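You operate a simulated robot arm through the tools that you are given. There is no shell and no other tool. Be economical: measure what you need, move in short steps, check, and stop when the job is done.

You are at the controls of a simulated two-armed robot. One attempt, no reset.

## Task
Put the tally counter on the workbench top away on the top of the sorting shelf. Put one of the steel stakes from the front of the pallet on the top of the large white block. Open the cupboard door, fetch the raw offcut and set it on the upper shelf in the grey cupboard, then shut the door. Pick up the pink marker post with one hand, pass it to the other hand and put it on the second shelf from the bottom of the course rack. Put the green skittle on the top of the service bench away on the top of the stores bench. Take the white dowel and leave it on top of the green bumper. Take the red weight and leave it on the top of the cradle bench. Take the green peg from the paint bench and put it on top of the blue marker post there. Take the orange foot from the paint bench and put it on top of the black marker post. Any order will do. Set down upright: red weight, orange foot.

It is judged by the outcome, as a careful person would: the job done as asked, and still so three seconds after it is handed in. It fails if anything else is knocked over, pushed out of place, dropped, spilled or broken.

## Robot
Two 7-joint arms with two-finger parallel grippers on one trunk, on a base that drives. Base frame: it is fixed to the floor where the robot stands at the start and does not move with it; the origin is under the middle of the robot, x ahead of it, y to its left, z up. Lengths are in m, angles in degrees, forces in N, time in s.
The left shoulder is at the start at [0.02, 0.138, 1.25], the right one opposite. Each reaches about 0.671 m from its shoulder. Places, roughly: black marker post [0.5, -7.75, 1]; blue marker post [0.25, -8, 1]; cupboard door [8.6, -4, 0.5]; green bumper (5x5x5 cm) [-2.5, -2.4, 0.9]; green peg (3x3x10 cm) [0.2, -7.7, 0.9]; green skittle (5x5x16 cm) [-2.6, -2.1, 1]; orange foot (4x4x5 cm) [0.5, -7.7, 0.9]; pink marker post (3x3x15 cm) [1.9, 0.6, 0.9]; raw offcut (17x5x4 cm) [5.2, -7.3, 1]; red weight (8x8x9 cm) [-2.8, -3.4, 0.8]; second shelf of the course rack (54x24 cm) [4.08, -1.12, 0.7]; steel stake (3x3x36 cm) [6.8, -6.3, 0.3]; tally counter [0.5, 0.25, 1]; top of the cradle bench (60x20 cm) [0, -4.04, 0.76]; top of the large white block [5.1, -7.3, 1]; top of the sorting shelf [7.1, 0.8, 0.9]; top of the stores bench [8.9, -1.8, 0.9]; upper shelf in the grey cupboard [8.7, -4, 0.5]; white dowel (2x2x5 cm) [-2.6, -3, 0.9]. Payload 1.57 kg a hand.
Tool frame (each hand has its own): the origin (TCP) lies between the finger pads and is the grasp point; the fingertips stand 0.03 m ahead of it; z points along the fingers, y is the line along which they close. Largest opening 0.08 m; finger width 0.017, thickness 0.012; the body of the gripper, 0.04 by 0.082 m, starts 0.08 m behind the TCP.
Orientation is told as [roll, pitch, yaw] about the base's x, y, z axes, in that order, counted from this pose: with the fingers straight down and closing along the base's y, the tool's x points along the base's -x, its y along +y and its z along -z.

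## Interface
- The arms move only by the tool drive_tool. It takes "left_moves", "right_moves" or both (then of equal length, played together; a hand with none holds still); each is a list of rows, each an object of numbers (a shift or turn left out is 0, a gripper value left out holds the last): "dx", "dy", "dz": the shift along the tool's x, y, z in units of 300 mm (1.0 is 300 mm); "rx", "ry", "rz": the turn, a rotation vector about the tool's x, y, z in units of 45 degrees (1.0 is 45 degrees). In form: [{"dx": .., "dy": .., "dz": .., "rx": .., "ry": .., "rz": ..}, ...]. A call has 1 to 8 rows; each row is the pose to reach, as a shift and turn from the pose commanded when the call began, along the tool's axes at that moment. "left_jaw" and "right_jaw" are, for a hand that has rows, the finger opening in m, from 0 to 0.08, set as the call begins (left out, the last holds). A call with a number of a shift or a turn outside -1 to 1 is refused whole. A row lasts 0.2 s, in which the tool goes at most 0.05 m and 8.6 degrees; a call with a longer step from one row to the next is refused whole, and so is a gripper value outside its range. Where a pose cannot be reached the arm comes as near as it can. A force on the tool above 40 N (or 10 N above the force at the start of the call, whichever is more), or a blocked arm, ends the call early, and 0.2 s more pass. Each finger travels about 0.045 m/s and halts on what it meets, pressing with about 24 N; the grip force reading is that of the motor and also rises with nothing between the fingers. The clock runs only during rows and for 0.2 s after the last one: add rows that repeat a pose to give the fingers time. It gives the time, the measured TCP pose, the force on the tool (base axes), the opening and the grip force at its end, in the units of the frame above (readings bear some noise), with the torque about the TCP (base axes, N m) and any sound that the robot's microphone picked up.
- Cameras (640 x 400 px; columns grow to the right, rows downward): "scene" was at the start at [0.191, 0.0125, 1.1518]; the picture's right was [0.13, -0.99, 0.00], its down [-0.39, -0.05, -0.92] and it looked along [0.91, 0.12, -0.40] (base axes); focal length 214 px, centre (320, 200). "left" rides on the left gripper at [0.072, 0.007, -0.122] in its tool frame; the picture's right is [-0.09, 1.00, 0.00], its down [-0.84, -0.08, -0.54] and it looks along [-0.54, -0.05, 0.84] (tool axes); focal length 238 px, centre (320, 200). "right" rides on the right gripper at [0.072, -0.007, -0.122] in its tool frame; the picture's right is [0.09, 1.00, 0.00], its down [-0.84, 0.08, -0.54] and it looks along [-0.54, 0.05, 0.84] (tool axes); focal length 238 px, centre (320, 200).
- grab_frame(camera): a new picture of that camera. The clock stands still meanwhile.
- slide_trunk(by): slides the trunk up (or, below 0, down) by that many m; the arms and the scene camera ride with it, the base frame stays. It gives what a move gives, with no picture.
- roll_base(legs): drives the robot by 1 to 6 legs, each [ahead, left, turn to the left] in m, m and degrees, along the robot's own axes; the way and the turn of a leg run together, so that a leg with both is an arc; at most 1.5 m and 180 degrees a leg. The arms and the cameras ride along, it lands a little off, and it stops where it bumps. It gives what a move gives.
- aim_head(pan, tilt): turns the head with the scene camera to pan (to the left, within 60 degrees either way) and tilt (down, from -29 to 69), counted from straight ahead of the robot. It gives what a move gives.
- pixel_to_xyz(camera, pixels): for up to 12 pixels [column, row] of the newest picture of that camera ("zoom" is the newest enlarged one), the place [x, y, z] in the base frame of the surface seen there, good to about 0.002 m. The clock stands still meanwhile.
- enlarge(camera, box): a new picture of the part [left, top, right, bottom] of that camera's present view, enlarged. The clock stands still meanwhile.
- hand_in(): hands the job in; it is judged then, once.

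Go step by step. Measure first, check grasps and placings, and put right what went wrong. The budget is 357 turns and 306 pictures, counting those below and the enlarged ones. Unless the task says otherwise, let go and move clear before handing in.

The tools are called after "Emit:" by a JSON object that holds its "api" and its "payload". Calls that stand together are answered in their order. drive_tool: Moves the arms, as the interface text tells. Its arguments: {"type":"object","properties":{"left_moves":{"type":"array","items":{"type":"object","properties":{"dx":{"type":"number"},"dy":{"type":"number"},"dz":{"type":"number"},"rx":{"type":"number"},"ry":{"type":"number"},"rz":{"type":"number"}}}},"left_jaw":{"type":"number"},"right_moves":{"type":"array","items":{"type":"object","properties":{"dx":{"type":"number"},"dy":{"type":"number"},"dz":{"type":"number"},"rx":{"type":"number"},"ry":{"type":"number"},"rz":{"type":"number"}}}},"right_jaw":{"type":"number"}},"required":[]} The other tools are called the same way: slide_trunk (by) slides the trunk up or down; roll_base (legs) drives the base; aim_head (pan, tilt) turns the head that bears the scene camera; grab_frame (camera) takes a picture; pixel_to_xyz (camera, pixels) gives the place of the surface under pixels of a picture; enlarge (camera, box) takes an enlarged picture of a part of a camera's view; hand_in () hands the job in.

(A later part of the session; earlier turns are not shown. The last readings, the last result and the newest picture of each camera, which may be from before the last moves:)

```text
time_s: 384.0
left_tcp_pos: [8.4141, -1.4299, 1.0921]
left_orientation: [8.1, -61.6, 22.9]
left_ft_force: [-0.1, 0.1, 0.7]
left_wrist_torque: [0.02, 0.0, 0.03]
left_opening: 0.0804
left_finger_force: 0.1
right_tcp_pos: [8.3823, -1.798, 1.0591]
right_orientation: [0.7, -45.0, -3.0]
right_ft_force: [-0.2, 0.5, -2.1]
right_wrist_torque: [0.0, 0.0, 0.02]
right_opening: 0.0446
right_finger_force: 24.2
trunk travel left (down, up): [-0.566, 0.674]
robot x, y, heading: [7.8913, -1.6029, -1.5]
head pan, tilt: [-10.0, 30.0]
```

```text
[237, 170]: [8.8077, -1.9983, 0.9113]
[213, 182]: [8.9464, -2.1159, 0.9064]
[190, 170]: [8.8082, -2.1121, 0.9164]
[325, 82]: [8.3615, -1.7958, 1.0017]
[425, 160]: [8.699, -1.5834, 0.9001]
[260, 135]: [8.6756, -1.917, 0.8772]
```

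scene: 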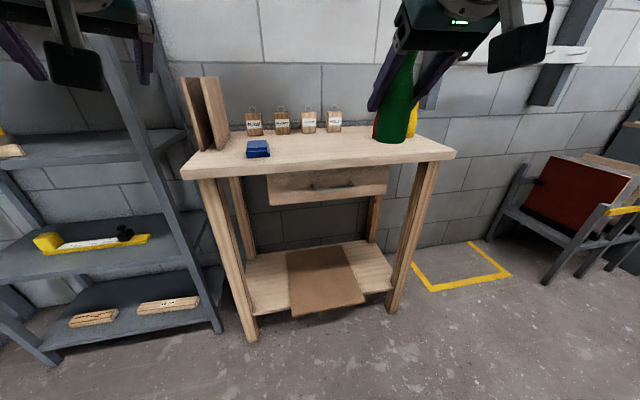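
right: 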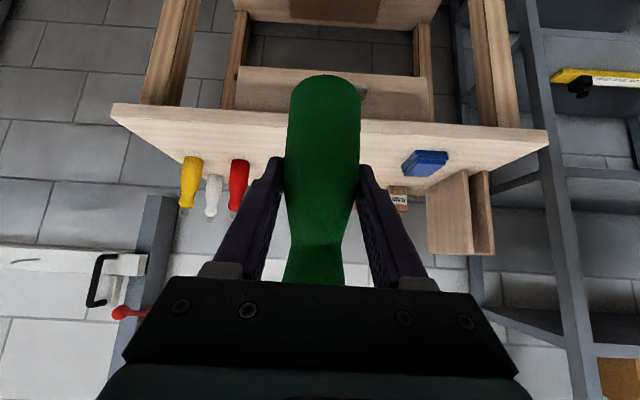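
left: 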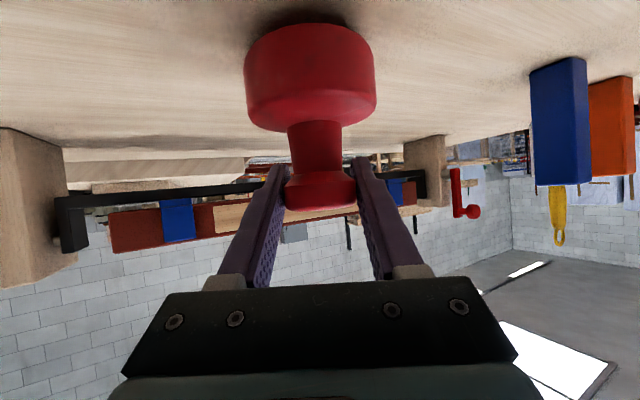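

The bench top is z 0.8815. The left hand would come over the wooden boards, so I'll raise it first, then drive in.

Emit:
{"api": "drive_tool", "payload": {"left_moves": [{"dx": -0.12, "dz": -0.066}, {"dx": -0.24, "dz": -0.132}, {"dx": -0.36, "dz": -0.198}, {"dx": -0.48, "dz": -0.264}, {"dx": -0.6, "dz": -0.33}, {"dx": -0.733, "dz": -0.397}]}}

Emit:
{"api": "pixel_to_xyz", "payload": {"camera": "scene", "pixels": [[190, 82], [210, 82]]}}

Emit:
{"api": "roll_base", "payload": {"legs": [[0.375, 0, 1.5]]}}

Emit:
{"api": "grab_frame", "payload": {"camera": "scene"}}

Emit:
{"api": "grab_frame", "payload": {"camera": "right"}}

```text
time_s: 385.6
left_tcp_pos: [8.4395, -1.4806, 1.2425]
left_orientation: [16.8, -51.7, 11.7]
left_ft_force: [-0.2, -0.4, 0.3]
left_wrist_torque: [-0.02, 0.0, -0.02]
left_opening: 0.0802
left_finger_force: 0.0
right_tcp_pos: [8.3827, -1.7979, 1.0587]
right_orientation: [0.8, -44.9, -3.0]
right_ft_force: [-0.6, 0.5, -1.5]
right_wrist_torque: [0.03, 0.0, 0.01]
right_opening: 0.0443
right_finger_force: 23.8
trunk travel left (down, up): [-0.566, 0.674]
robot x, y, heading: [7.8913, -1.6051, -1.4]
head pan, tilt: [-10.0, 30.0]
stopped in row 6 (left hand): the arm was blocked; the commanded pose is now the measured one
```

```text
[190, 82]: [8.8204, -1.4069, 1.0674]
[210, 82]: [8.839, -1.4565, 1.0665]
```

```text
time_s: 387.9
left_tcp_pos: [8.8009, -1.4759, 1.2436]
left_orientation: [16.9, -51.8, 12.8]
left_ft_force: [-0.6, -0.2, 0.3]
left_wrist_torque: [-0.02, -0.03, 0.0]
left_opening: 0.0798
left_finger_force: 0.2
right_tcp_pos: [8.7555, -1.7895, 1.0589]
right_orientation: [0.7, -44.9, -1.4]
right_ft_force: [-0.2, 0.5, -1.4]
right_wrist_torque: [0.0, -0.01, -0.04]
right_opening: 0.0448
right_finger_force: 23.8
trunk travel left (down, up): [-0.566, 0.674]
robot x, y, heading: [8.2584, -1.6076, -0.2]
head pan, tilt: [-10.0, 30.0]
```

```text
210 pictures are left
```

scene: 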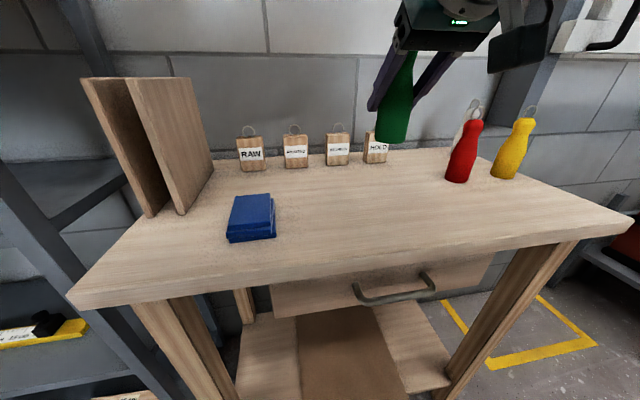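

```text
209 pictures are left
```

right: 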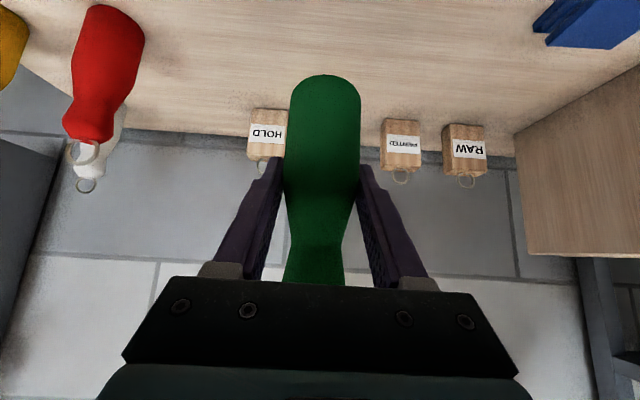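

I'll lower with the right arm only, so the left hand stays well above the boards.

Emit:
{"api": "drive_tool", "payload": {"right_moves": [{"dx": 0.09, "dz": 0.09}, {"dx": 0.18, "dz": 0.18}, {"dx": 0.25, "dz": 0.25}, {"dx": 0.255, "dz": 0.255}]}}

Emit:
{"api": "grab_frame", "payload": {"camera": "right"}}

```text
time_s: 388.9
left_tcp_pos: [8.8018, -1.476, 1.2428]
left_orientation: [16.9, -51.8, 12.6]
left_ft_force: [-0.4, 0.0, -0.2]
left_wrist_torque: [0.01, 0.02, -0.01]
left_opening: 0.08
left_finger_force: 0.0
right_tcp_pos: [8.7551, -1.7906, 0.9507]
right_orientation: [0.6, -44.9, -1.4]
right_ft_force: [0.4, -0.3, -0.9]
right_wrist_torque: [-0.01, -0.01, -0.03]
right_opening: 0.0449
right_finger_force: 24.4
trunk travel left (down, up): [-0.566, 0.674]
robot x, y, heading: [8.2599, -1.6094, -0.0]
head pan, tilt: [-10.0, 30.0]
```

```text
208 pictures are left
```

right: 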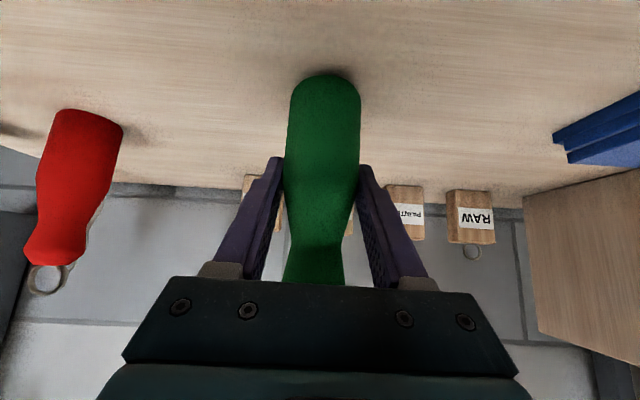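

Emit:
{"api": "drive_tool", "payload": {"right_moves": [{"dx": 0.01, "dz": 0.01}, {"dx": 0.018, "dz": 0.018}]}}

```text
time_s: 389.5
left_tcp_pos: [8.8012, -1.4764, 1.2437]
left_orientation: [16.8, -51.8, 12.7]
left_ft_force: [0.3, 0.5, -0.5]
left_wrist_torque: [0.01, -0.02, 0.01]
left_opening: 0.08
left_finger_force: 0.1
right_tcp_pos: [8.7556, -1.7901, 0.9435]
right_orientation: [0.8, -45.0, -1.4]
right_ft_force: [-3.9, 0.6, 6.4]
right_wrist_torque: [-0.15, 0.28, -0.05]
right_opening: 0.0448
right_finger_force: 24.0
trunk travel left (down, up): [-0.566, 0.674]
robot x, y, heading: [8.2594, -1.6104, -0.1]
head pan, tilt: [-10.0, 30.0]
```

Contact. Open, then withdraw straight back with the base.

Emit:
{"api": "drive_tool", "payload": {"right_moves": [{"dz": 0}, {"dz": 0}, {"dz": 0}, {"dz": 0}], "right_jaw": 0.076}}

Emit:
{"api": "drive_tool", "payload": {"right_moves": [{"dz": -0.06}, {"dz": -0.15}, {"dz": -0.25}]}}

Emit:
{"api": "roll_base", "payload": {"legs": [[-0.5, 0, 0]]}}

Emit:
{"api": "grab_frame", "payload": {"camera": "scene"}}

```text
time_s: 390.5
left_tcp_pos: [8.8025, -1.4772, 1.2443]
left_orientation: [16.8, -51.8, 12.6]
left_ft_force: [0.3, -0.6, -0.1]
left_wrist_torque: [-0.02, -0.01, 0.02]
left_opening: 0.08
left_finger_force: 0.0
right_tcp_pos: [8.7563, -1.7897, 0.943]
right_orientation: [0.7, -44.9, -1.4]
right_ft_force: [0.2, -0.2, -0.6]
right_wrist_torque: [-0.02, 0.0, 0.0]
right_opening: 0.0762
right_finger_force: 0.1
trunk travel left (down, up): [-0.566, 0.674]
robot x, y, heading: [8.2592, -1.612, 0.2]
head pan, tilt: [-10.0, 30.0]
```

```text
time_s: 391.3
left_tcp_pos: [8.8014, -1.4764, 1.2436]
left_orientation: [16.7, -51.8, 12.6]
left_ft_force: [0.5, 0.7, 0.3]
left_wrist_torque: [0.0, -0.02, 0.0]
left_opening: 0.0799
left_finger_force: 0.1
right_tcp_pos: [8.7007, -1.7889, 0.9971]
right_orientation: [0.5, -44.9, -1.4]
right_ft_force: [-0.1, 0.4, -0.9]
right_wrist_torque: [0.01, -0.02, 0.02]
right_opening: 0.0762
right_finger_force: 0.0
trunk travel left (down, up): [-0.566, 0.674]
robot x, y, heading: [8.2611, -1.6138, 0.1]
head pan, tilt: [-10.0, 30.0]
```

```text
time_s: 394.3
left_tcp_pos: [8.3, -1.474, 1.2421]
left_orientation: [16.8, -51.8, 12.9]
left_ft_force: [0.3, -0.1, 0.2]
left_wrist_torque: [0.03, -0.01, -0.02]
left_opening: 0.0801
left_finger_force: 0.0
right_tcp_pos: [8.2029, -1.7866, 0.997]
right_orientation: [0.7, -44.9, -1.0]
right_ft_force: [-0.9, 0.4, 0.5]
right_wrist_torque: [-0.03, 0.0, -0.03]
right_opening: 0.076
right_finger_force: 0.0
trunk travel left (down, up): [-0.566, 0.674]
robot x, y, heading: [7.7583, -1.6095, 0.1]
head pan, tilt: [-10.0, 30.0]
```

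```text
207 pictures are left
```

scene: 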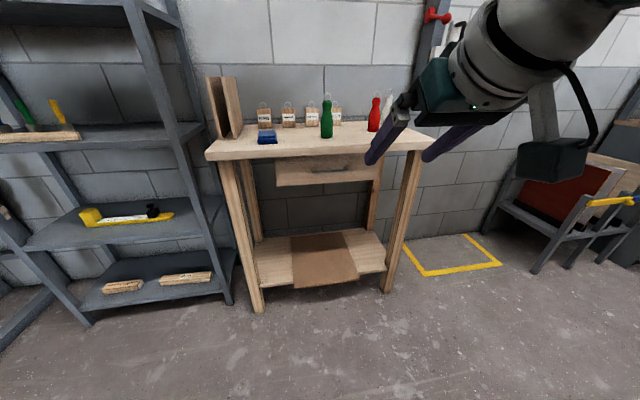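

The skittle stands on the stores bench. Next I'll look south toward the grey cupboard at (8.6,-4).

Emit:
{"api": "roll_base", "payload": {"legs": [[0, 0, -60]]}}

Emit:
{"api": "aim_head", "payload": {"pan": 0, "tilt": 15}}

Emit:
{"api": "grab_frame", "payload": {"camera": "scene"}}

```text
time_s: 397.4
left_tcp_pos: [8.1296, -2.0239, 1.2447]
left_orientation: [16.9, -51.9, -49.5]
left_ft_force: [0.0, 0.5, 0.0]
left_wrist_torque: [0.01, 0.02, -0.03]
left_opening: 0.0799
left_finger_force: 0.0
right_tcp_pos: [7.8146, -2.0844, 0.9962]
right_orientation: [0.7, -44.9, -62.7]
right_ft_force: [0.0, 0.5, 0.7]
right_wrist_torque: [0.03, 0.01, -0.01]
right_opening: 0.0758
right_finger_force: 0.1
trunk travel left (down, up): [-0.566, 0.674]
robot x, y, heading: [7.7611, -1.6106, -61.2]
head pan, tilt: [-10.0, 30.0]
```

```text
time_s: 398.2
left_tcp_pos: [8.1293, -2.0256, 1.2431]
left_orientation: [16.9, -52.0, -49.5]
left_ft_force: [-0.3, 0.3, -0.1]
left_wrist_torque: [0.01, 0.01, 0.02]
left_opening: 0.0804
left_finger_force: 0.0
right_tcp_pos: [7.8142, -2.0845, 0.9971]
right_orientation: [0.7, -44.8, -62.6]
right_ft_force: [-1.1, 0.2, -0.6]
right_wrist_torque: [-0.03, -0.01, -0.03]
right_opening: 0.0761
right_finger_force: 0.0
trunk travel left (down, up): [-0.566, 0.674]
robot x, y, heading: [7.7633, -1.6111, -61.3]
head pan, tilt: [0.0, 15.0]
```

```text
206 pictures are left
```

scene: 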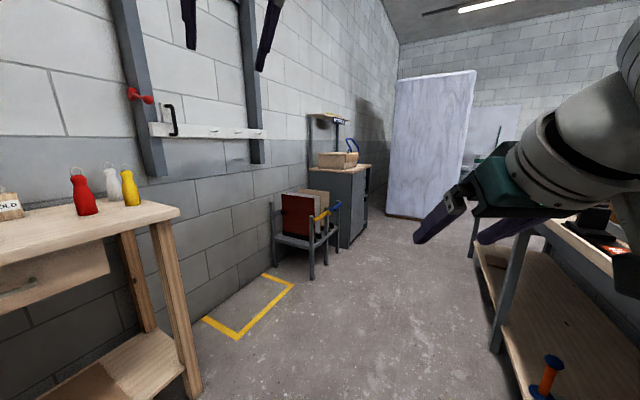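

Emit:
{"api": "enlarge", "payload": {"camera": "scene", "box": [260, 70, 540, 280]}}

Emit:
{"api": "pixel_to_xyz", "payload": {"camera": "scene", "pixels": [[355, 200], [350, 240], [365, 200], [325, 200], [312, 275], [340, 160], [395, 210], [450, 215], [495, 345], [430, 120], [470, 260], [340, 172]]}}

```text
1.90 times, centred on (400, 175) of scene
```

zoom: 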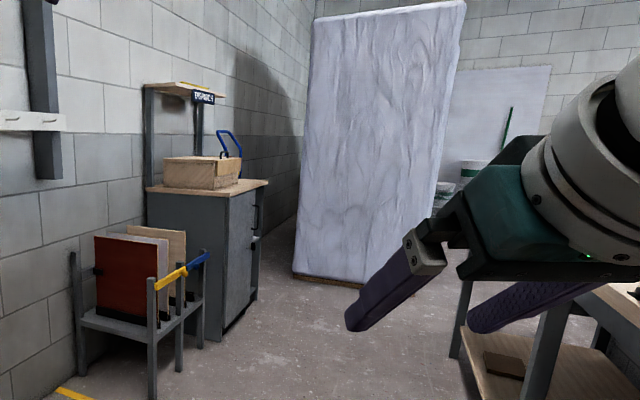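

```text
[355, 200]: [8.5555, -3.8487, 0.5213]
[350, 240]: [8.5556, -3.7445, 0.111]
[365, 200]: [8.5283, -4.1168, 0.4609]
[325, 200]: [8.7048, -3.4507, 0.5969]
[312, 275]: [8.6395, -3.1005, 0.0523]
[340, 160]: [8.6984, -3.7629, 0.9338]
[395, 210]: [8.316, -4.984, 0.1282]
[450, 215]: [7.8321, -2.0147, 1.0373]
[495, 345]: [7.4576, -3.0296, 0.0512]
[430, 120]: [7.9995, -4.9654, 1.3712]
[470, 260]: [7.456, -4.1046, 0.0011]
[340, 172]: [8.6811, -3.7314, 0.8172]
```

The cupboard's front is at x≈8.55, y -3.7 to -4.2, with a handle at its far side; the corridor lies between it and a bench at x≈7.46. I'll drive in and look further.

Emit:
{"api": "roll_base", "payload": {"legs": [[0, 0, -29], [0, 0.2, 0], [1.3, 0, 0]]}}

Emit:
{"api": "aim_head", "payload": {"pan": 0, "tilt": 20}}

Emit:
{"api": "grab_frame", "payload": {"camera": "scene"}}

```text
time_s: 407.2
left_tcp_pos: [8.035, -3.4411, 1.2442]
left_orientation: [17.0, -52.0, -80.3]
left_ft_force: [-0.8, -0.9, 0.8]
left_wrist_torque: [0.03, 0.0, 0.03]
left_opening: 0.08
left_finger_force: 0.1
right_tcp_pos: [7.7333, -3.3315, 0.9963]
right_orientation: [0.7, -44.9, -93.5]
right_ft_force: [-0.8, -0.4, 0.4]
right_wrist_torque: [-0.02, 0.02, 0.0]
right_opening: 0.076
right_finger_force: 0.1
trunk travel left (down, up): [-0.566, 0.674]
robot x, y, heading: [7.9274, -2.9007, -92.2]
head pan, tilt: [0.0, 15.0]
```

```text
time_s: 407.9
left_tcp_pos: [8.0326, -3.4406, 1.2434]
left_orientation: [17.1, -51.8, -80.7]
left_ft_force: [0.8, -0.1, -0.3]
left_wrist_torque: [0.02, 0.02, -0.01]
left_opening: 0.0801
left_finger_force: 0.0
right_tcp_pos: [7.7344, -3.3325, 0.9984]
right_orientation: [0.6, -44.8, -93.6]
right_ft_force: [-0.5, 0.2, -0.1]
right_wrist_torque: [0.0, 0.0, -0.03]
right_opening: 0.076
right_finger_force: 0.0
trunk travel left (down, up): [-0.566, 0.674]
robot x, y, heading: [7.9314, -2.8963, -92.4]
head pan, tilt: [0.0, 20.0]
```

```text
204 pictures are left
```

scene: 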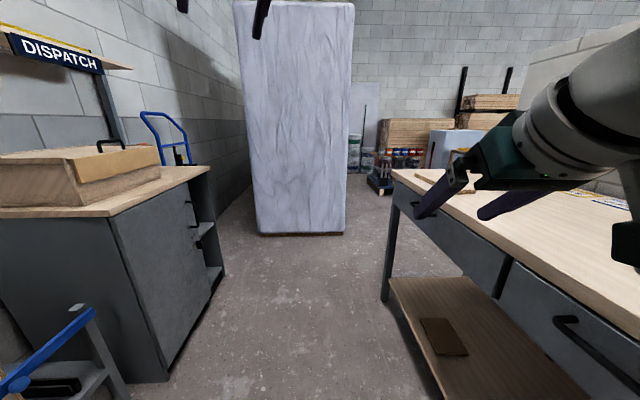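

Emit:
{"api": "enlarge", "payload": {"camera": "scene", "box": [90, 130, 260, 390]}}

Emit:
{"api": "pixel_to_xyz", "payload": {"camera": "scene", "pixels": [[185, 215], [190, 225], [160, 380], [212, 280], [205, 170], [113, 218], [212, 225], [345, 235], [260, 233], [385, 298], [395, 165], [192, 200]]}}

```text
1.54 times, centred on (175, 260) of scene
```

zoom: 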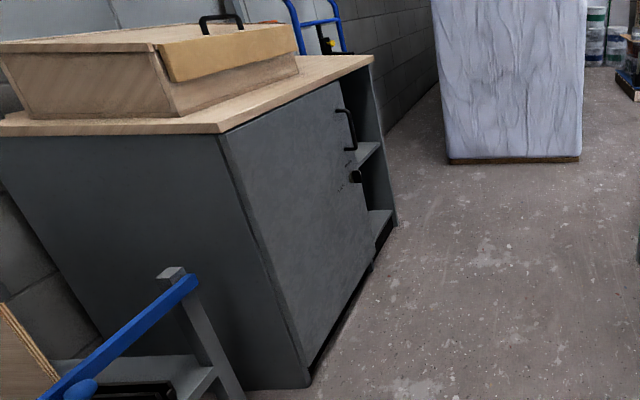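

```text
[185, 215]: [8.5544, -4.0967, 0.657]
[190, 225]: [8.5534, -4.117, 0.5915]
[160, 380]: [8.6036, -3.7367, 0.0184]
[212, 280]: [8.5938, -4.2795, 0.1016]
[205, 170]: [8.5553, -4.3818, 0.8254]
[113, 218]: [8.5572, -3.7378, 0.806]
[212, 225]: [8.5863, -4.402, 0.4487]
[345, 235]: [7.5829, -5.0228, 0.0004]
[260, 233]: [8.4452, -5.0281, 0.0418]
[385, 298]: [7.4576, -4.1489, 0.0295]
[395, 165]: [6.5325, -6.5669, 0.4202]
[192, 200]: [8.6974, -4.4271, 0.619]
```

The route south leads between the bench end (y≈-4.2) and the standing plate (y≈-5.0). I'll first fetch the offcut: raise the trunk and drive through.

Emit:
{"api": "slide_trunk", "payload": {"by": 0.12}}

Emit:
{"api": "roll_base", "payload": {"legs": [[0.03, 0.03, 2.4], [1.33, 0, 0], [0, 0, -90], [0, 0.27, 0]]}}

Emit:
{"api": "grab_frame", "payload": {"camera": "scene"}}

```text
time_s: 409.4
left_tcp_pos: [8.0335, -3.4401, 1.3642]
left_orientation: [17.0, -52.0, -80.5]
left_ft_force: [0.8, -0.5, 0.2]
left_wrist_torque: [0.01, 0.02, -0.02]
left_opening: 0.0799
left_finger_force: 0.0
right_tcp_pos: [7.7349, -3.3305, 1.1166]
right_orientation: [0.7, -45.0, -93.6]
right_ft_force: [-0.5, -0.3, 0.3]
right_wrist_torque: [-0.03, 0.02, 0.04]
right_opening: 0.0759
right_finger_force: 0.0
trunk travel left (down, up): [-0.686, 0.554]
robot x, y, heading: [7.9254, -2.8941, -91.9]
head pan, tilt: [0.0, 20.0]
```

```text
time_s: 421.7
left_tcp_pos: [7.3956, -4.6181, 1.3638]
left_orientation: [17.0, -51.9, -168.6]
left_ft_force: [-1.0, -0.6, -0.2]
left_wrist_torque: [0.02, 0.02, -0.01]
left_opening: 0.0795
left_finger_force: 0.0
right_tcp_pos: [7.4946, -4.3172, 1.1167]
right_orientation: [0.6, -44.9, 178.8]
right_ft_force: [-0.7, -0.5, -0.8]
right_wrist_torque: [0.02, 0.01, 0.04]
right_opening: 0.0759
right_finger_force: 0.0
trunk travel left (down, up): [-0.686, 0.554]
robot x, y, heading: [7.9415, -4.4947, 180.0]
head pan, tilt: [0.0, 20.0]
```

```text
202 pictures are left
```

scene: 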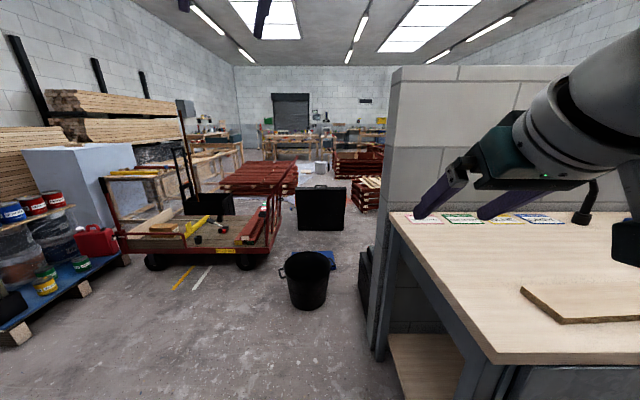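

I see the large white block at (75,180), a blue pallet with paint at (40,260), and a cart at (200,235). Measuring.

Emit:
{"api": "pixel_to_xyz", "payload": {"camera": "scene", "pixels": [[80, 150], [60, 180], [110, 155], [25, 150], [30, 325], [125, 262], [75, 255], [245, 265], [150, 265], [307, 300], [105, 180], [285, 200]]}}

Emit:
{"api": "enlarge", "payload": {"camera": "scene", "box": [0, 120, 230, 340]}}

```text
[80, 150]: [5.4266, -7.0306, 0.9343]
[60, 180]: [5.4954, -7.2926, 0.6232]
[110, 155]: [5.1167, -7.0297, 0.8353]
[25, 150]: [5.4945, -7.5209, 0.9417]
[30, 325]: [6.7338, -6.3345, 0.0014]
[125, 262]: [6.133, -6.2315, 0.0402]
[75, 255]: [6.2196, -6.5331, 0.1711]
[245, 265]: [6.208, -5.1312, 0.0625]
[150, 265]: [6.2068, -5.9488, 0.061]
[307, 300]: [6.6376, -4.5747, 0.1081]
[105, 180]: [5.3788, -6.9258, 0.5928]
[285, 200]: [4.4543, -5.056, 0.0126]
```

```text
1.82 times, centred on (115, 230) of scene
```

zoom: 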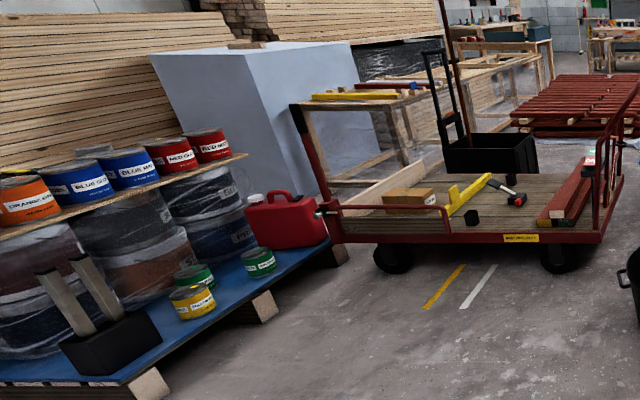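

Two steel stakes stand in a black holder at the pallet's front; the white block is beyond. I'll move past the plate and look from closer.

Emit:
{"api": "roll_base", "payload": {"legs": [[0.72, 0, 0], [0, 0.75, 0], [0, 0, 40]]}}

Emit:
{"api": "grab_frame", "payload": {"camera": "scene"}}

```text
time_s: 430.4
left_tcp_pos: [6.6983, -5.5027, 1.3683]
left_orientation: [17.1, -52.6, -152.8]
left_ft_force: [0.7, 0.0, -0.4]
left_wrist_torque: [-0.01, 0.01, -0.01]
left_opening: 0.08
left_finger_force: 0.1
right_tcp_pos: [6.7043, -5.1949, 1.1197]
right_orientation: [0.6, -45.5, -164.8]
right_ft_force: [-0.3, -2.0, 0.9]
right_wrist_torque: [0.0, 0.03, -0.03]
right_opening: 0.0758
right_finger_force: 0.0
trunk travel left (down, up): [-0.686, 0.554]
robot x, y, heading: [7.1897, -5.2388, -163.3]
head pan, tilt: [0.0, 20.0]
stopped in leg 3: the robot was blocked; the commanded pose is now the measured one
```

```text
200 pictures are left
```

scene: 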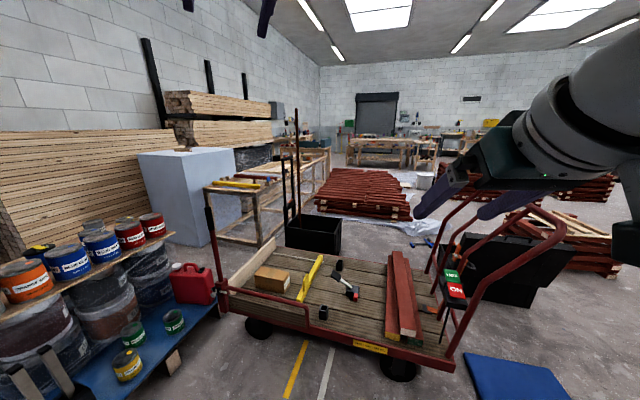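

The turn was blocked, probably by something behind me (the plate). I'll move ahead a little and look back to check it.

Emit:
{"api": "roll_base", "payload": {"legs": [[0.25, 0, 0]]}}

Emit:
{"api": "aim_head", "payload": {"pan": 60, "tilt": 30}}

Emit:
{"api": "grab_frame", "payload": {"camera": "scene"}}

```text
time_s: 432.2
left_tcp_pos: [6.4626, -5.5796, 1.3645]
left_orientation: [17.3, -52.0, -152.6]
left_ft_force: [0.5, 0.7, 0.0]
left_wrist_torque: [0.01, 0.01, 0.01]
left_opening: 0.0801
left_finger_force: 0.1
right_tcp_pos: [6.4697, -5.2689, 1.1167]
right_orientation: [0.7, -45.0, -164.5]
right_ft_force: [-0.7, 0.0, -0.2]
right_wrist_torque: [-0.06, -0.04, -0.01]
right_opening: 0.0762
right_finger_force: 0.2
trunk travel left (down, up): [-0.686, 0.554]
robot x, y, heading: [6.9487, -5.3101, -163.1]
head pan, tilt: [0.0, 20.0]
```

```text
time_s: 433.5
left_tcp_pos: [6.4625, -5.5798, 1.3651]
left_orientation: [17.3, -52.0, -152.7]
left_ft_force: [-0.9, 0.2, -0.7]
left_wrist_torque: [-0.04, 0.01, 0.01]
left_opening: 0.0802
left_finger_force: 0.1
right_tcp_pos: [6.4684, -5.2686, 1.1168]
right_orientation: [0.6, -45.0, -164.6]
right_ft_force: [0.7, 0.8, 0.8]
right_wrist_torque: [-0.04, -0.01, 0.01]
right_opening: 0.0758
right_finger_force: 0.1
trunk travel left (down, up): [-0.686, 0.554]
robot x, y, heading: [6.9416, -5.312, -162.8]
head pan, tilt: [60.0, 30.0]
```

```text
199 pictures are left
```

scene: 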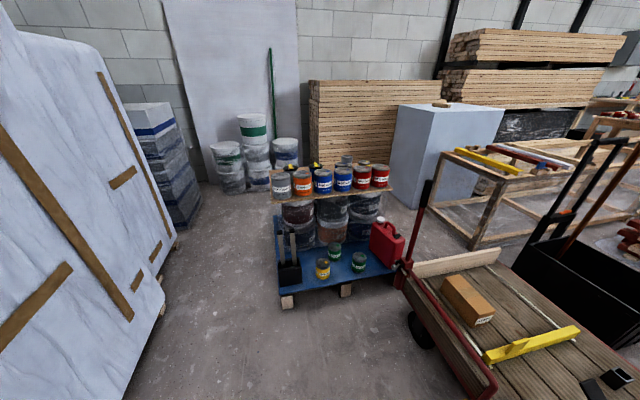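

The plate still stands. I'll measure the free floor around the pallet and the block.

Emit:
{"api": "pixel_to_xyz", "payload": {"camera": "scene", "pixels": [[165, 285], [280, 300], [390, 275], [275, 220], [230, 190], [270, 180], [395, 195], [415, 205], [470, 245], [440, 104], [290, 260], [345, 195]]}}

Emit:
{"api": "enlarge", "payload": {"camera": "scene", "box": [250, 80, 530, 300]}}

```text
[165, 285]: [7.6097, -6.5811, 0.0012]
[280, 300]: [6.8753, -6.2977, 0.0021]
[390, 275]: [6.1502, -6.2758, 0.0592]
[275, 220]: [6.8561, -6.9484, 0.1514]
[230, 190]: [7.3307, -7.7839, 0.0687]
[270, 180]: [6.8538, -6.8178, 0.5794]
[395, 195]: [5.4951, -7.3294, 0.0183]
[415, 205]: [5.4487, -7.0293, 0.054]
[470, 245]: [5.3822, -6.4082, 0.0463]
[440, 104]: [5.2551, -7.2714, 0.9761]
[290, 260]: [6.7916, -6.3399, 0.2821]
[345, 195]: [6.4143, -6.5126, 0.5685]
```

```text
1.82 times, centred on (390, 190) of scene
```

zoom: 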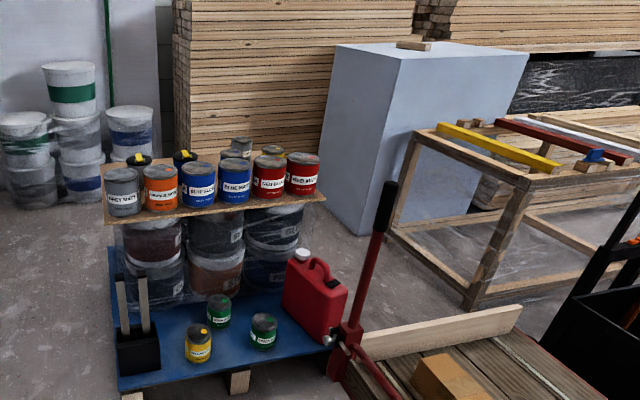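

Checking the lane behind the pallet (lumber stack front, pallet back).

Emit:
{"api": "pixel_to_xyz", "payload": {"camera": "zoom", "pixels": [[185, 140], [250, 140], [330, 80], [310, 180], [300, 190], [118, 160], [95, 190], [350, 225], [355, 250], [340, 275], [150, 100], [410, 43]]}}

Emit:
{"api": "aim_head", "payload": {"pan": 60, "tilt": 45}}

Emit:
{"api": "roll_base", "payload": {"legs": [[0, 0, 72]]}}

```text
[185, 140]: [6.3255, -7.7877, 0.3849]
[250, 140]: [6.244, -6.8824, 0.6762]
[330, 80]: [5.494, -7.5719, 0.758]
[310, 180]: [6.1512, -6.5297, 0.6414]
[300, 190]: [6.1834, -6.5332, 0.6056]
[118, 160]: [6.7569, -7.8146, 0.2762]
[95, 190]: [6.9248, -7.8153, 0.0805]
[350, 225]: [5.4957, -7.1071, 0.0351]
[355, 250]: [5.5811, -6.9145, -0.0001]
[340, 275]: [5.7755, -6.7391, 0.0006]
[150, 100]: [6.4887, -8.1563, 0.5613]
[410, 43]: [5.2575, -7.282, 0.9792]
```

```text
time_s: 434.3
left_tcp_pos: [6.4616, -5.5787, 1.3653]
left_orientation: [17.3, -51.9, -152.6]
left_ft_force: [0.2, 0.0, 0.0]
left_wrist_torque: [-0.03, 0.01, 0.01]
left_opening: 0.08
left_finger_force: 0.1
right_tcp_pos: [6.4682, -5.2676, 1.1176]
right_orientation: [0.8, -44.9, -164.4]
right_ft_force: [0.5, 0.0, 0.5]
right_wrist_torque: [0.0, 0.02, -0.01]
right_opening: 0.0763
right_finger_force: 0.1
trunk travel left (down, up): [-0.686, 0.554]
robot x, y, heading: [6.9441, -5.309, -163.2]
head pan, tilt: [60.0, 45.0]
```

```text
time_s: 437.9
left_tcp_pos: [7.0702, -5.8486, 1.3641]
left_orientation: [17.4, -52.1, -78.7]
left_ft_force: [0.0, -0.1, -0.2]
left_wrist_torque: [-0.03, -0.01, -0.02]
left_opening: 0.08
left_finger_force: 0.0
right_tcp_pos: [6.7744, -5.7573, 1.1181]
right_orientation: [0.6, -44.9, -90.4]
right_ft_force: [-0.6, 1.2, -0.2]
right_wrist_torque: [0.01, 0.01, 0.02]
right_opening: 0.0762
right_finger_force: 0.0
trunk travel left (down, up): [-0.686, 0.554]
robot x, y, heading: [6.9442, -5.3084, -89.2]
head pan, tilt: [60.0, 45.0]
```

Lane widths are tight but workable: about 0.67 m east of the pallet and 0.74 m behind it. I'll view the corridor ahead.

Emit:
{"api": "aim_head", "payload": {"pan": 15, "tilt": 35}}

Emit:
{"api": "grab_frame", "payload": {"camera": "scene"}}

```text
time_s: 439.0
left_tcp_pos: [7.0708, -5.8481, 1.3646]
left_orientation: [17.3, -52.0, -78.6]
left_ft_force: [0.7, -0.5, 0.1]
left_wrist_torque: [0.03, -0.04, -0.01]
left_opening: 0.0799
left_finger_force: 0.0
right_tcp_pos: [6.7752, -5.7555, 1.1175]
right_orientation: [0.7, -44.9, -90.4]
right_ft_force: [0.6, 0.0, 0.3]
right_wrist_torque: [0.01, 0.0, -0.01]
right_opening: 0.0759
right_finger_force: 0.1
trunk travel left (down, up): [-0.686, 0.554]
robot x, y, heading: [6.9398, -5.3067, -88.9]
head pan, tilt: [15.0, 35.0]
```

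```text
197 pictures are left
```

scene: 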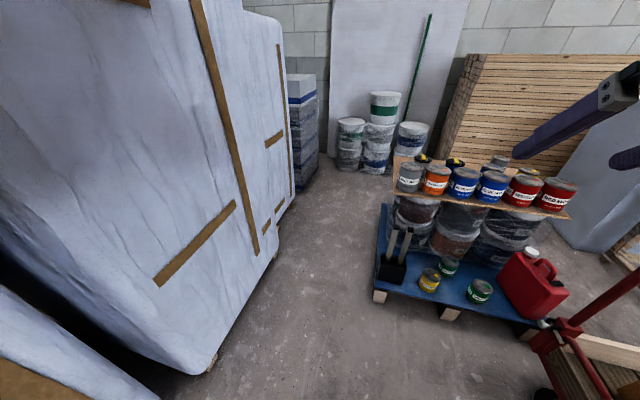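

Emit:
{"api": "pixel_to_xyz", "payload": {"camera": "scene", "pixels": [[205, 365], [275, 245], [295, 195], [240, 60], [282, 100], [380, 205], [375, 298], [388, 250], [405, 245], [395, 265], [320, 180], [150, 200]]}}

Emit:
{"api": "enlarge", "payload": {"camera": "scene", "box": [350, 190, 500, 310]}}

```text
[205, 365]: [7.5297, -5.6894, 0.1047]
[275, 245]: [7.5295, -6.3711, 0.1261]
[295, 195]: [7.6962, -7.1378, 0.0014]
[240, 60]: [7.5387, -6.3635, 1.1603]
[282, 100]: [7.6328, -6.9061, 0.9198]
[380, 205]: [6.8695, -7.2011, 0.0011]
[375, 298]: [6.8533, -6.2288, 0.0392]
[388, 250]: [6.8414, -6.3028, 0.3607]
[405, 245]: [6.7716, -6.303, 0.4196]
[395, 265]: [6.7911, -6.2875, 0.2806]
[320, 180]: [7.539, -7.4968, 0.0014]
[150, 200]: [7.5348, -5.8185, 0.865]
```

```text
3.33 times, centred on (425, 250) of scene
```

zoom: 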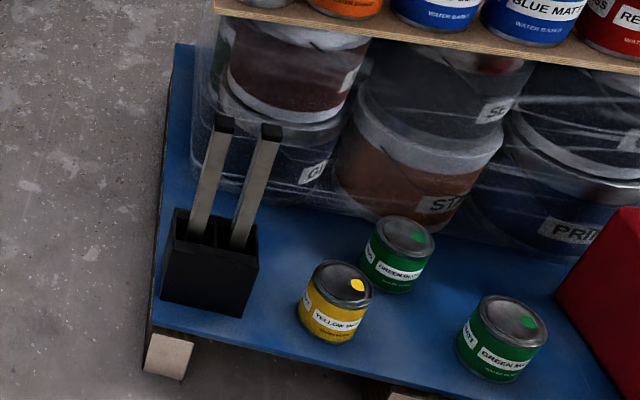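

The stakes' holder is at about (6.8,-6.29). I'll approach it from the north and measure the stakes.

Emit:
{"api": "roll_base", "payload": {"legs": [[0.2, -0.22, -1]]}}

Emit:
{"api": "aim_head", "payload": {"pan": 5, "tilt": 45}}

Emit:
{"api": "enlarge", "payload": {"camera": "scene", "box": [220, 150, 420, 350]}}

```text
time_s: 441.1
left_tcp_pos: [6.8401, -6.049, 1.3655]
left_orientation: [17.5, -52.1, -79.6]
left_ft_force: [0.0, 0.4, -0.3]
left_wrist_torque: [0.0, -0.01, -0.02]
left_opening: 0.08
left_finger_force: 0.0
right_tcp_pos: [6.545, -5.9534, 1.1171]
right_orientation: [0.7, -44.9, -91.2]
right_ft_force: [0.1, 0.1, -0.1]
right_wrist_torque: [-0.01, -0.02, 0.03]
right_opening: 0.0759
right_finger_force: 0.0
trunk travel left (down, up): [-0.686, 0.554]
robot x, y, heading: [6.7221, -5.5135, -89.8]
head pan, tilt: [15.0, 35.0]
```

```text
time_s: 441.8
left_tcp_pos: [6.84, -6.0489, 1.3657]
left_orientation: [17.7, -52.3, -79.7]
left_ft_force: [-0.5, -0.3, 0.2]
left_wrist_torque: [0.03, 0.0, 0.0]
left_opening: 0.0802
left_finger_force: 0.1
right_tcp_pos: [6.5444, -5.9533, 1.1168]
right_orientation: [0.7, -45.0, -91.1]
right_ft_force: [-0.2, -0.5, -0.2]
right_wrist_torque: [0.01, 0.01, 0.01]
right_opening: 0.0758
right_finger_force: 0.1
trunk travel left (down, up): [-0.686, 0.554]
robot x, y, heading: [6.7232, -5.5084, -90.0]
head pan, tilt: [5.0, 45.0]
```

```text
2.00 times, centred on (320, 250) of scene
```

zoom: 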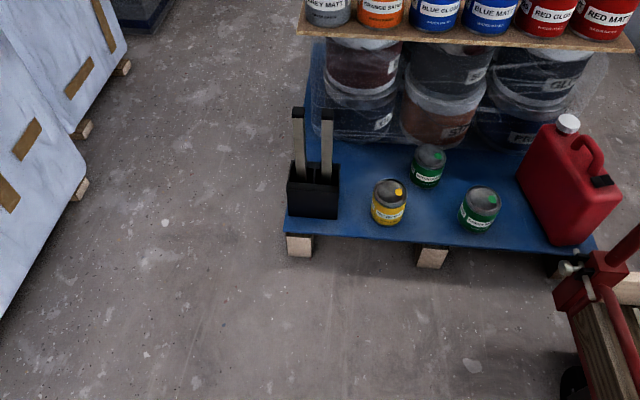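

Emit:
{"api": "pixel_to_xyz", "payload": {"camera": "zoom", "pixels": [[298, 110], [299, 130], [301, 155], [327, 112], [327, 130], [326, 155], [295, 175], [313, 180], [335, 175], [313, 205], [293, 130], [305, 130]]}}

Emit:
{"api": "enlarge", "payload": {"camera": "scene", "box": [285, 190, 345, 270]}}

```text
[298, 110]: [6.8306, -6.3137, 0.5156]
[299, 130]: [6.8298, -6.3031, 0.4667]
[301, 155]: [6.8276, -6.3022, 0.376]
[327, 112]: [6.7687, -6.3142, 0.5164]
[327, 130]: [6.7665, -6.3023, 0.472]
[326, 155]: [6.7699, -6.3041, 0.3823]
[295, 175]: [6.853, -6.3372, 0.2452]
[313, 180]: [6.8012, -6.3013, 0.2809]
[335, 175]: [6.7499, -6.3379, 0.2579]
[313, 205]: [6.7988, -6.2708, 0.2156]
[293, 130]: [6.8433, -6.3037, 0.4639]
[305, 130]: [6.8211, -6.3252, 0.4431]
```

```text
5.00 times, centred on (315, 230) of scene
```

zoom: 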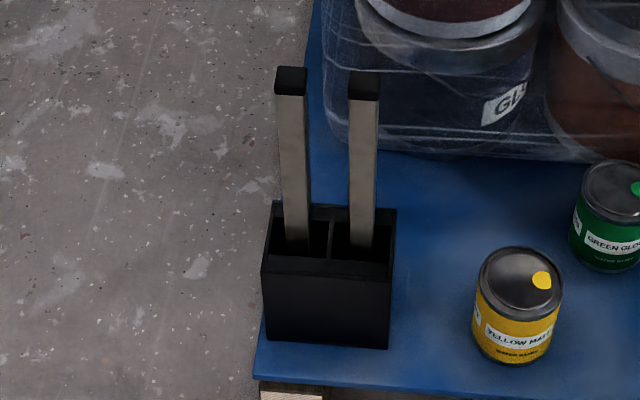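

Stake A stands vertical at (6.832,-6.315), 0.025 square, top z 0.517, holder top 0.29. I'll bring the left hand down relative to the body and turn it to a near-horizontal forward pose.

Emit:
{"api": "drive_tool", "payload": {"left_moves": [{"dx": 0.11, "dy": -0.026, "dz": 0.081}, {"dx": 0.22, "dy": -0.052, "dz": 0.162}, {"dx": 0.33, "dy": -0.078, "dz": 0.243}, {"dx": 0.44, "dy": -0.104, "dz": 0.324}, {"dx": 0.55, "dy": -0.13, "dz": 0.405}, {"dx": 0.66, "dy": -0.155, "dz": 0.486}], "left_jaw": 0.06}}

Emit:
{"api": "drive_tool", "payload": {"left_moves": [{"rx": 0.12, "ry": -0.105, "rz": 0.005}, {"rx": 0.24, "ry": -0.21, "rz": 0.01}, {"rx": 0.36, "ry": -0.315, "rz": 0.015}, {"rx": 0.48, "ry": -0.42, "rz": 0.02}, {"rx": 0.602, "ry": -0.527, "rz": 0.027}]}}

```text
time_s: 443.2
left_tcp_pos: [6.8498, -6.057, 1.132]
left_orientation: [17.9, -54.3, -79.0]
left_ft_force: [-0.2, 0.1, 0.3]
left_wrist_torque: [0.03, -0.01, 0.0]
left_opening: 0.0601
left_finger_force: 0.1
right_tcp_pos: [6.5471, -5.9539, 1.1164]
right_orientation: [0.7, -44.9, -91.2]
right_ft_force: [0.1, 0.1, 0.4]
right_wrist_torque: [0.01, 0.02, -0.05]
right_opening: 0.0757
right_finger_force: 0.0
trunk travel left (down, up): [-0.686, 0.554]
robot x, y, heading: [6.7198, -5.5089, -89.8]
head pan, tilt: [5.0, 45.0]
```

```text
time_s: 444.4
left_tcp_pos: [6.839, -6.0494, 1.114]
left_orientation: [-0.6, -75.3, -89.9]
left_ft_force: [0.0, 0.5, -0.2]
left_wrist_torque: [0.01, -0.02, 0.0]
left_opening: 0.0597
left_finger_force: 0.0
right_tcp_pos: [6.5456, -5.9541, 1.1166]
right_orientation: [0.7, -44.9, -91.2]
right_ft_force: [1.4, -0.1, 0.3]
right_wrist_torque: [-0.02, -0.02, 0.04]
right_opening: 0.0757
right_finger_force: 0.0
trunk travel left (down, up): [-0.686, 0.554]
robot x, y, heading: [6.7222, -5.5102, -89.7]
head pan, tilt: [5.0, 45.0]
```

Pose is right. I'll raise the right hand a little and lower the trunk.

Emit:
{"api": "drive_tool", "payload": {"right_moves": [{"dx": -0.1, "dz": -0.1}, {"dx": -0.2, "dz": -0.2}, {"dx": -0.3, "dz": -0.3}, {"dx": -0.4, "dz": -0.4}]}}

Emit:
{"api": "slide_trunk", "payload": {"by": -0.67}}

Emit:
{"api": "grab_frame", "payload": {"camera": "left"}}

```text
time_s: 445.5
left_tcp_pos: [6.8404, -6.0491, 1.1141]
left_orientation: [-0.3, -75.2, -90.3]
left_ft_force: [-0.3, -0.4, 0.8]
left_wrist_torque: [0.02, 0.04, 0.01]
left_opening: 0.0601
left_finger_force: 0.0
right_tcp_pos: [6.5388, -5.9379, 1.1989]
right_orientation: [-7.3, -33.6, -86.2]
right_ft_force: [-0.8, 0.8, 0.3]
right_wrist_torque: [-0.01, -0.01, -0.02]
right_opening: 0.0758
right_finger_force: 0.0
trunk travel left (down, up): [-0.686, 0.554]
robot x, y, heading: [6.7223, -5.5136, -89.6]
head pan, tilt: [5.0, 45.0]
stopped in row 4 (right hand): the arm was blocked; the commanded pose is now the measured one
```

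```text
refused: -0.67 is not a number from -0.4 to 0.4
```

```text
193 pictures are left
```

left: 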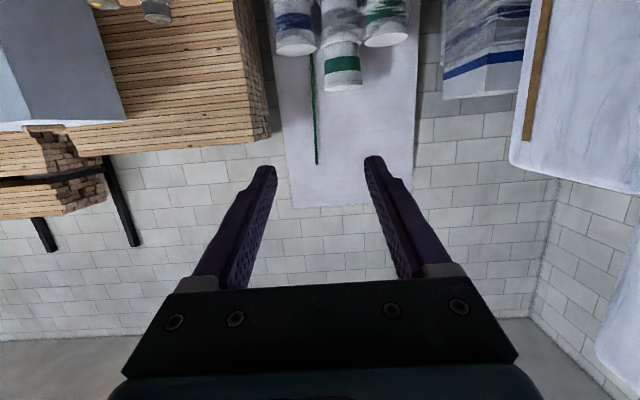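

Emit:
{"api": "slide_trunk", "payload": {"by": -0.4}}

Emit:
{"api": "slide_trunk", "payload": {"by": -0.27}}

Emit:
{"api": "grab_frame", "payload": {"camera": "left"}}

Emit:
{"api": "grab_frame", "payload": {"camera": "scene"}}

```text
time_s: 449.3
left_tcp_pos: [6.8388, -6.0494, 0.7145]
left_orientation: [-0.2, -75.3, -90.2]
left_ft_force: [0.5, 0.1, 0.2]
left_wrist_torque: [0.02, -0.02, 0.02]
left_opening: 0.06
left_finger_force: 0.1
right_tcp_pos: [6.5386, -5.9377, 0.8001]
right_orientation: [-7.3, -33.8, -86.1]
right_ft_force: [0.5, 0.3, 0.9]
right_wrist_torque: [0.02, 0.01, 0.03]
right_opening: 0.0762
right_finger_force: 0.1
trunk travel left (down, up): [-0.286, 0.954]
robot x, y, heading: [6.7227, -5.5052, -89.9]
head pan, tilt: [5.0, 45.0]
```

```text
time_s: 452.0
left_tcp_pos: [6.8389, -6.0499, 0.4443]
left_orientation: [-0.2, -75.2, -90.2]
left_ft_force: [0.7, -0.1, -0.3]
left_wrist_torque: [-0.01, 0.01, -0.02]
left_opening: 0.0601
left_finger_force: 0.0
right_tcp_pos: [6.5378, -5.9385, 0.5294]
right_orientation: [-7.3, -33.9, -86.1]
right_ft_force: [-0.3, 0.6, -0.4]
right_wrist_torque: [0.03, 0.01, -0.04]
right_opening: 0.076
right_finger_force: 0.1
trunk travel left (down, up): [-0.016, 1.224]
robot x, y, heading: [6.72, -5.5117, -89.9]
head pan, tilt: [5.0, 45.0]
```

```text
192 pictures are left
```

left: 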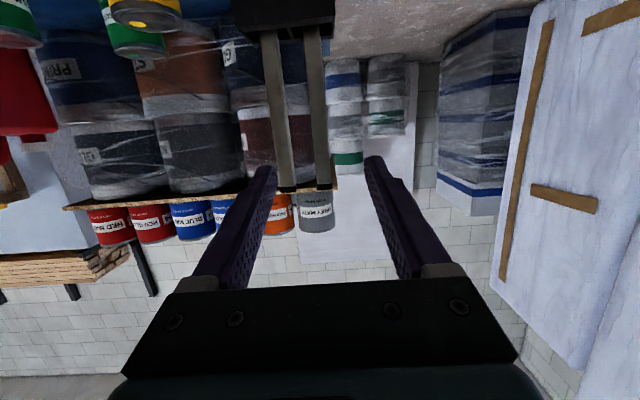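

```text
191 pictures are left
```

scene: 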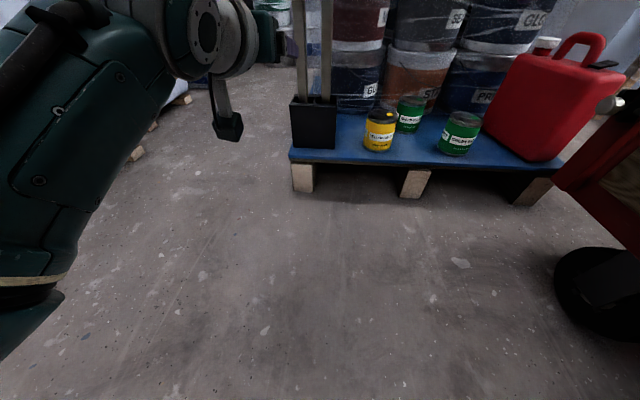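

Stake A lies between the fingers' lines (col 315), stake B outside. I'll lower 5 cm and drive forward to it.

Emit:
{"api": "drive_tool", "payload": {"left_moves": [{"dx": 0.08, "dz": 0.02}, {"dx": 0.161, "dz": 0.043}, {"dx": 0.161, "dz": 0.043}], "left_jaw": 0.054}}

Emit:
{"api": "roll_base", "payload": {"legs": [[0.17, -0.004, 0]]}}

Emit:
{"api": "grab_frame", "payload": {"camera": "left"}}

```text
time_s: 452.8
left_tcp_pos: [6.8387, -6.0507, 0.395]
left_orientation: [-0.3, -75.3, -90.1]
left_ft_force: [0.1, -0.5, 0.2]
left_wrist_torque: [0.02, 0.0, 0.02]
left_opening: 0.0542
left_finger_force: 0.1
right_tcp_pos: [6.5393, -5.9383, 0.5295]
right_orientation: [-7.3, -33.7, -86.0]
right_ft_force: [0.5, -0.8, -0.2]
right_wrist_torque: [0.03, 0.03, 0.0]
right_opening: 0.0761
right_finger_force: 0.0
trunk travel left (down, up): [-0.016, 1.224]
robot x, y, heading: [6.7224, -5.5071, -89.8]
head pan, tilt: [5.0, 45.0]
```

```text
time_s: 454.3
left_tcp_pos: [6.8358, -6.2237, 0.3942]
left_orientation: [-0.2, -75.1, -90.3]
left_ft_force: [-0.9, 0.8, 0.1]
left_wrist_torque: [0.03, 0.01, 0.02]
left_opening: 0.0538
left_finger_force: 0.0
right_tcp_pos: [6.5357, -6.1111, 0.5291]
right_orientation: [-7.3, -33.6, -86.0]
right_ft_force: [-0.5, 0.2, 0.3]
right_wrist_torque: [0.0, -0.02, 0.0]
right_opening: 0.0761
right_finger_force: 0.2
trunk travel left (down, up): [-0.016, 1.224]
robot x, y, heading: [6.718, -5.6864, -89.6]
head pan, tilt: [5.0, 45.0]
```

```text
190 pictures are left
```

left: 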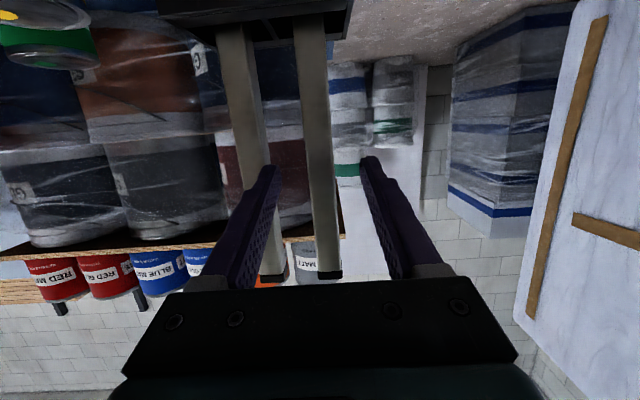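

Aligned; drive the last 9 cm and close.

Emit:
{"api": "roll_base", "payload": {"legs": [[0.09, -0.002, 0]]}}

Emit:
{"api": "drive_tool", "payload": {"left_moves": [{"dz": 0}, {"dz": 0}, {"dz": 0}, {"dz": 0}, {"dz": 0}], "left_jaw": 0.005}}

Emit:
{"api": "grab_frame", "payload": {"camera": "left"}}

```text
time_s: 455.4
left_tcp_pos: [6.8315, -6.3113, 0.3937]
left_orientation: [-0.2, -75.0, -90.4]
left_ft_force: [-0.7, 0.2, 0.0]
left_wrist_torque: [0.01, -0.02, 0.02]
left_opening: 0.054
left_finger_force: 0.2
right_tcp_pos: [6.5313, -6.1987, 0.5277]
right_orientation: [-7.3, -33.7, -86.2]
right_ft_force: [-0.2, 0.0, 0.7]
right_wrist_torque: [0.01, 0.01, 0.02]
right_opening: 0.0761
right_finger_force: 0.0
trunk travel left (down, up): [-0.016, 1.224]
robot x, y, heading: [6.7168, -5.7782, -90.0]
head pan, tilt: [5.0, 45.0]
```

```text
time_s: 456.6
left_tcp_pos: [6.8324, -6.3153, 0.396]
left_orientation: [0.1, -75.2, -90.5]
left_ft_force: [1.0, 0.4, 2.1]
left_wrist_torque: [0.23, -0.29, -0.02]
left_opening: 0.0248
left_finger_force: 24.0
right_tcp_pos: [6.5331, -6.2003, 0.5282]
right_orientation: [-7.3, -33.6, -86.1]
right_ft_force: [0.3, -0.7, -0.7]
right_wrist_torque: [0.0, -0.01, -0.03]
right_opening: 0.0759
right_finger_force: 0.0
trunk travel left (down, up): [-0.016, 1.224]
robot x, y, heading: [6.72, -5.7762, -90.1]
head pan, tilt: [5.0, 45.0]
```

```text
189 pictures are left
```

left: 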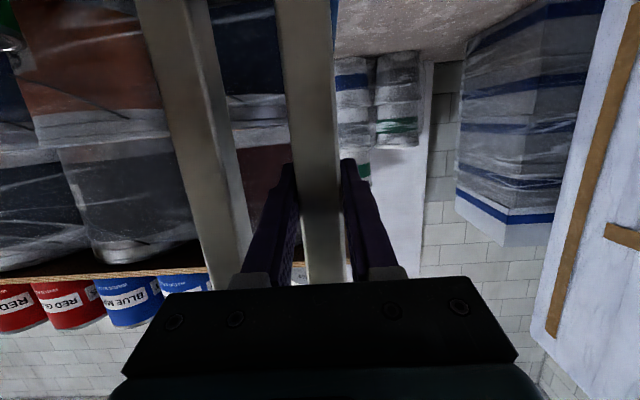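

Gripped (0.0248). Lift straight up with the trunk.

Emit:
{"api": "slide_trunk", "payload": {"by": 0.2}}

Emit:
{"api": "grab_frame", "payload": {"camera": "scene"}}

Emit:
{"api": "grab_frame", "payload": {"camera": "left"}}

```text
time_s: 458.8
left_tcp_pos: [6.8315, -6.3153, 0.594]
left_orientation: [-0.2, -75.1, -90.4]
left_ft_force: [0.2, -0.1, -4.3]
left_wrist_torque: [-0.02, -0.02, -0.03]
left_opening: 0.0251
left_finger_force: 24.5
right_tcp_pos: [6.5308, -6.2013, 0.7283]
right_orientation: [-7.2, -33.8, -86.2]
right_ft_force: [0.3, -0.9, -0.2]
right_wrist_torque: [0.03, 0.03, 0.02]
right_opening: 0.0764
right_finger_force: 0.0
trunk travel left (down, up): [-0.216, 1.024]
robot x, y, heading: [6.7164, -5.7716, -90.1]
head pan, tilt: [5.0, 45.0]
```

```text
188 pictures are left
```

scene: 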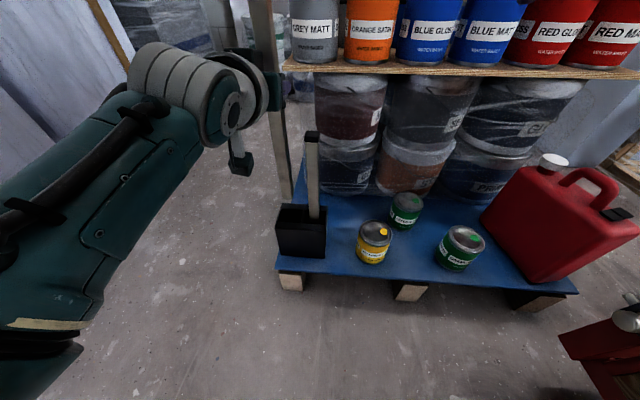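

```text
187 pictures are left
```

left: 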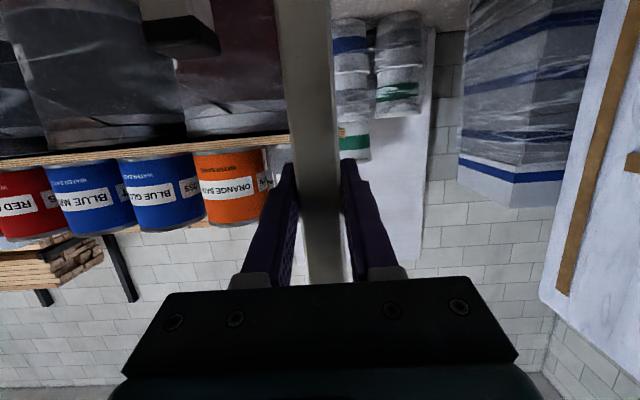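

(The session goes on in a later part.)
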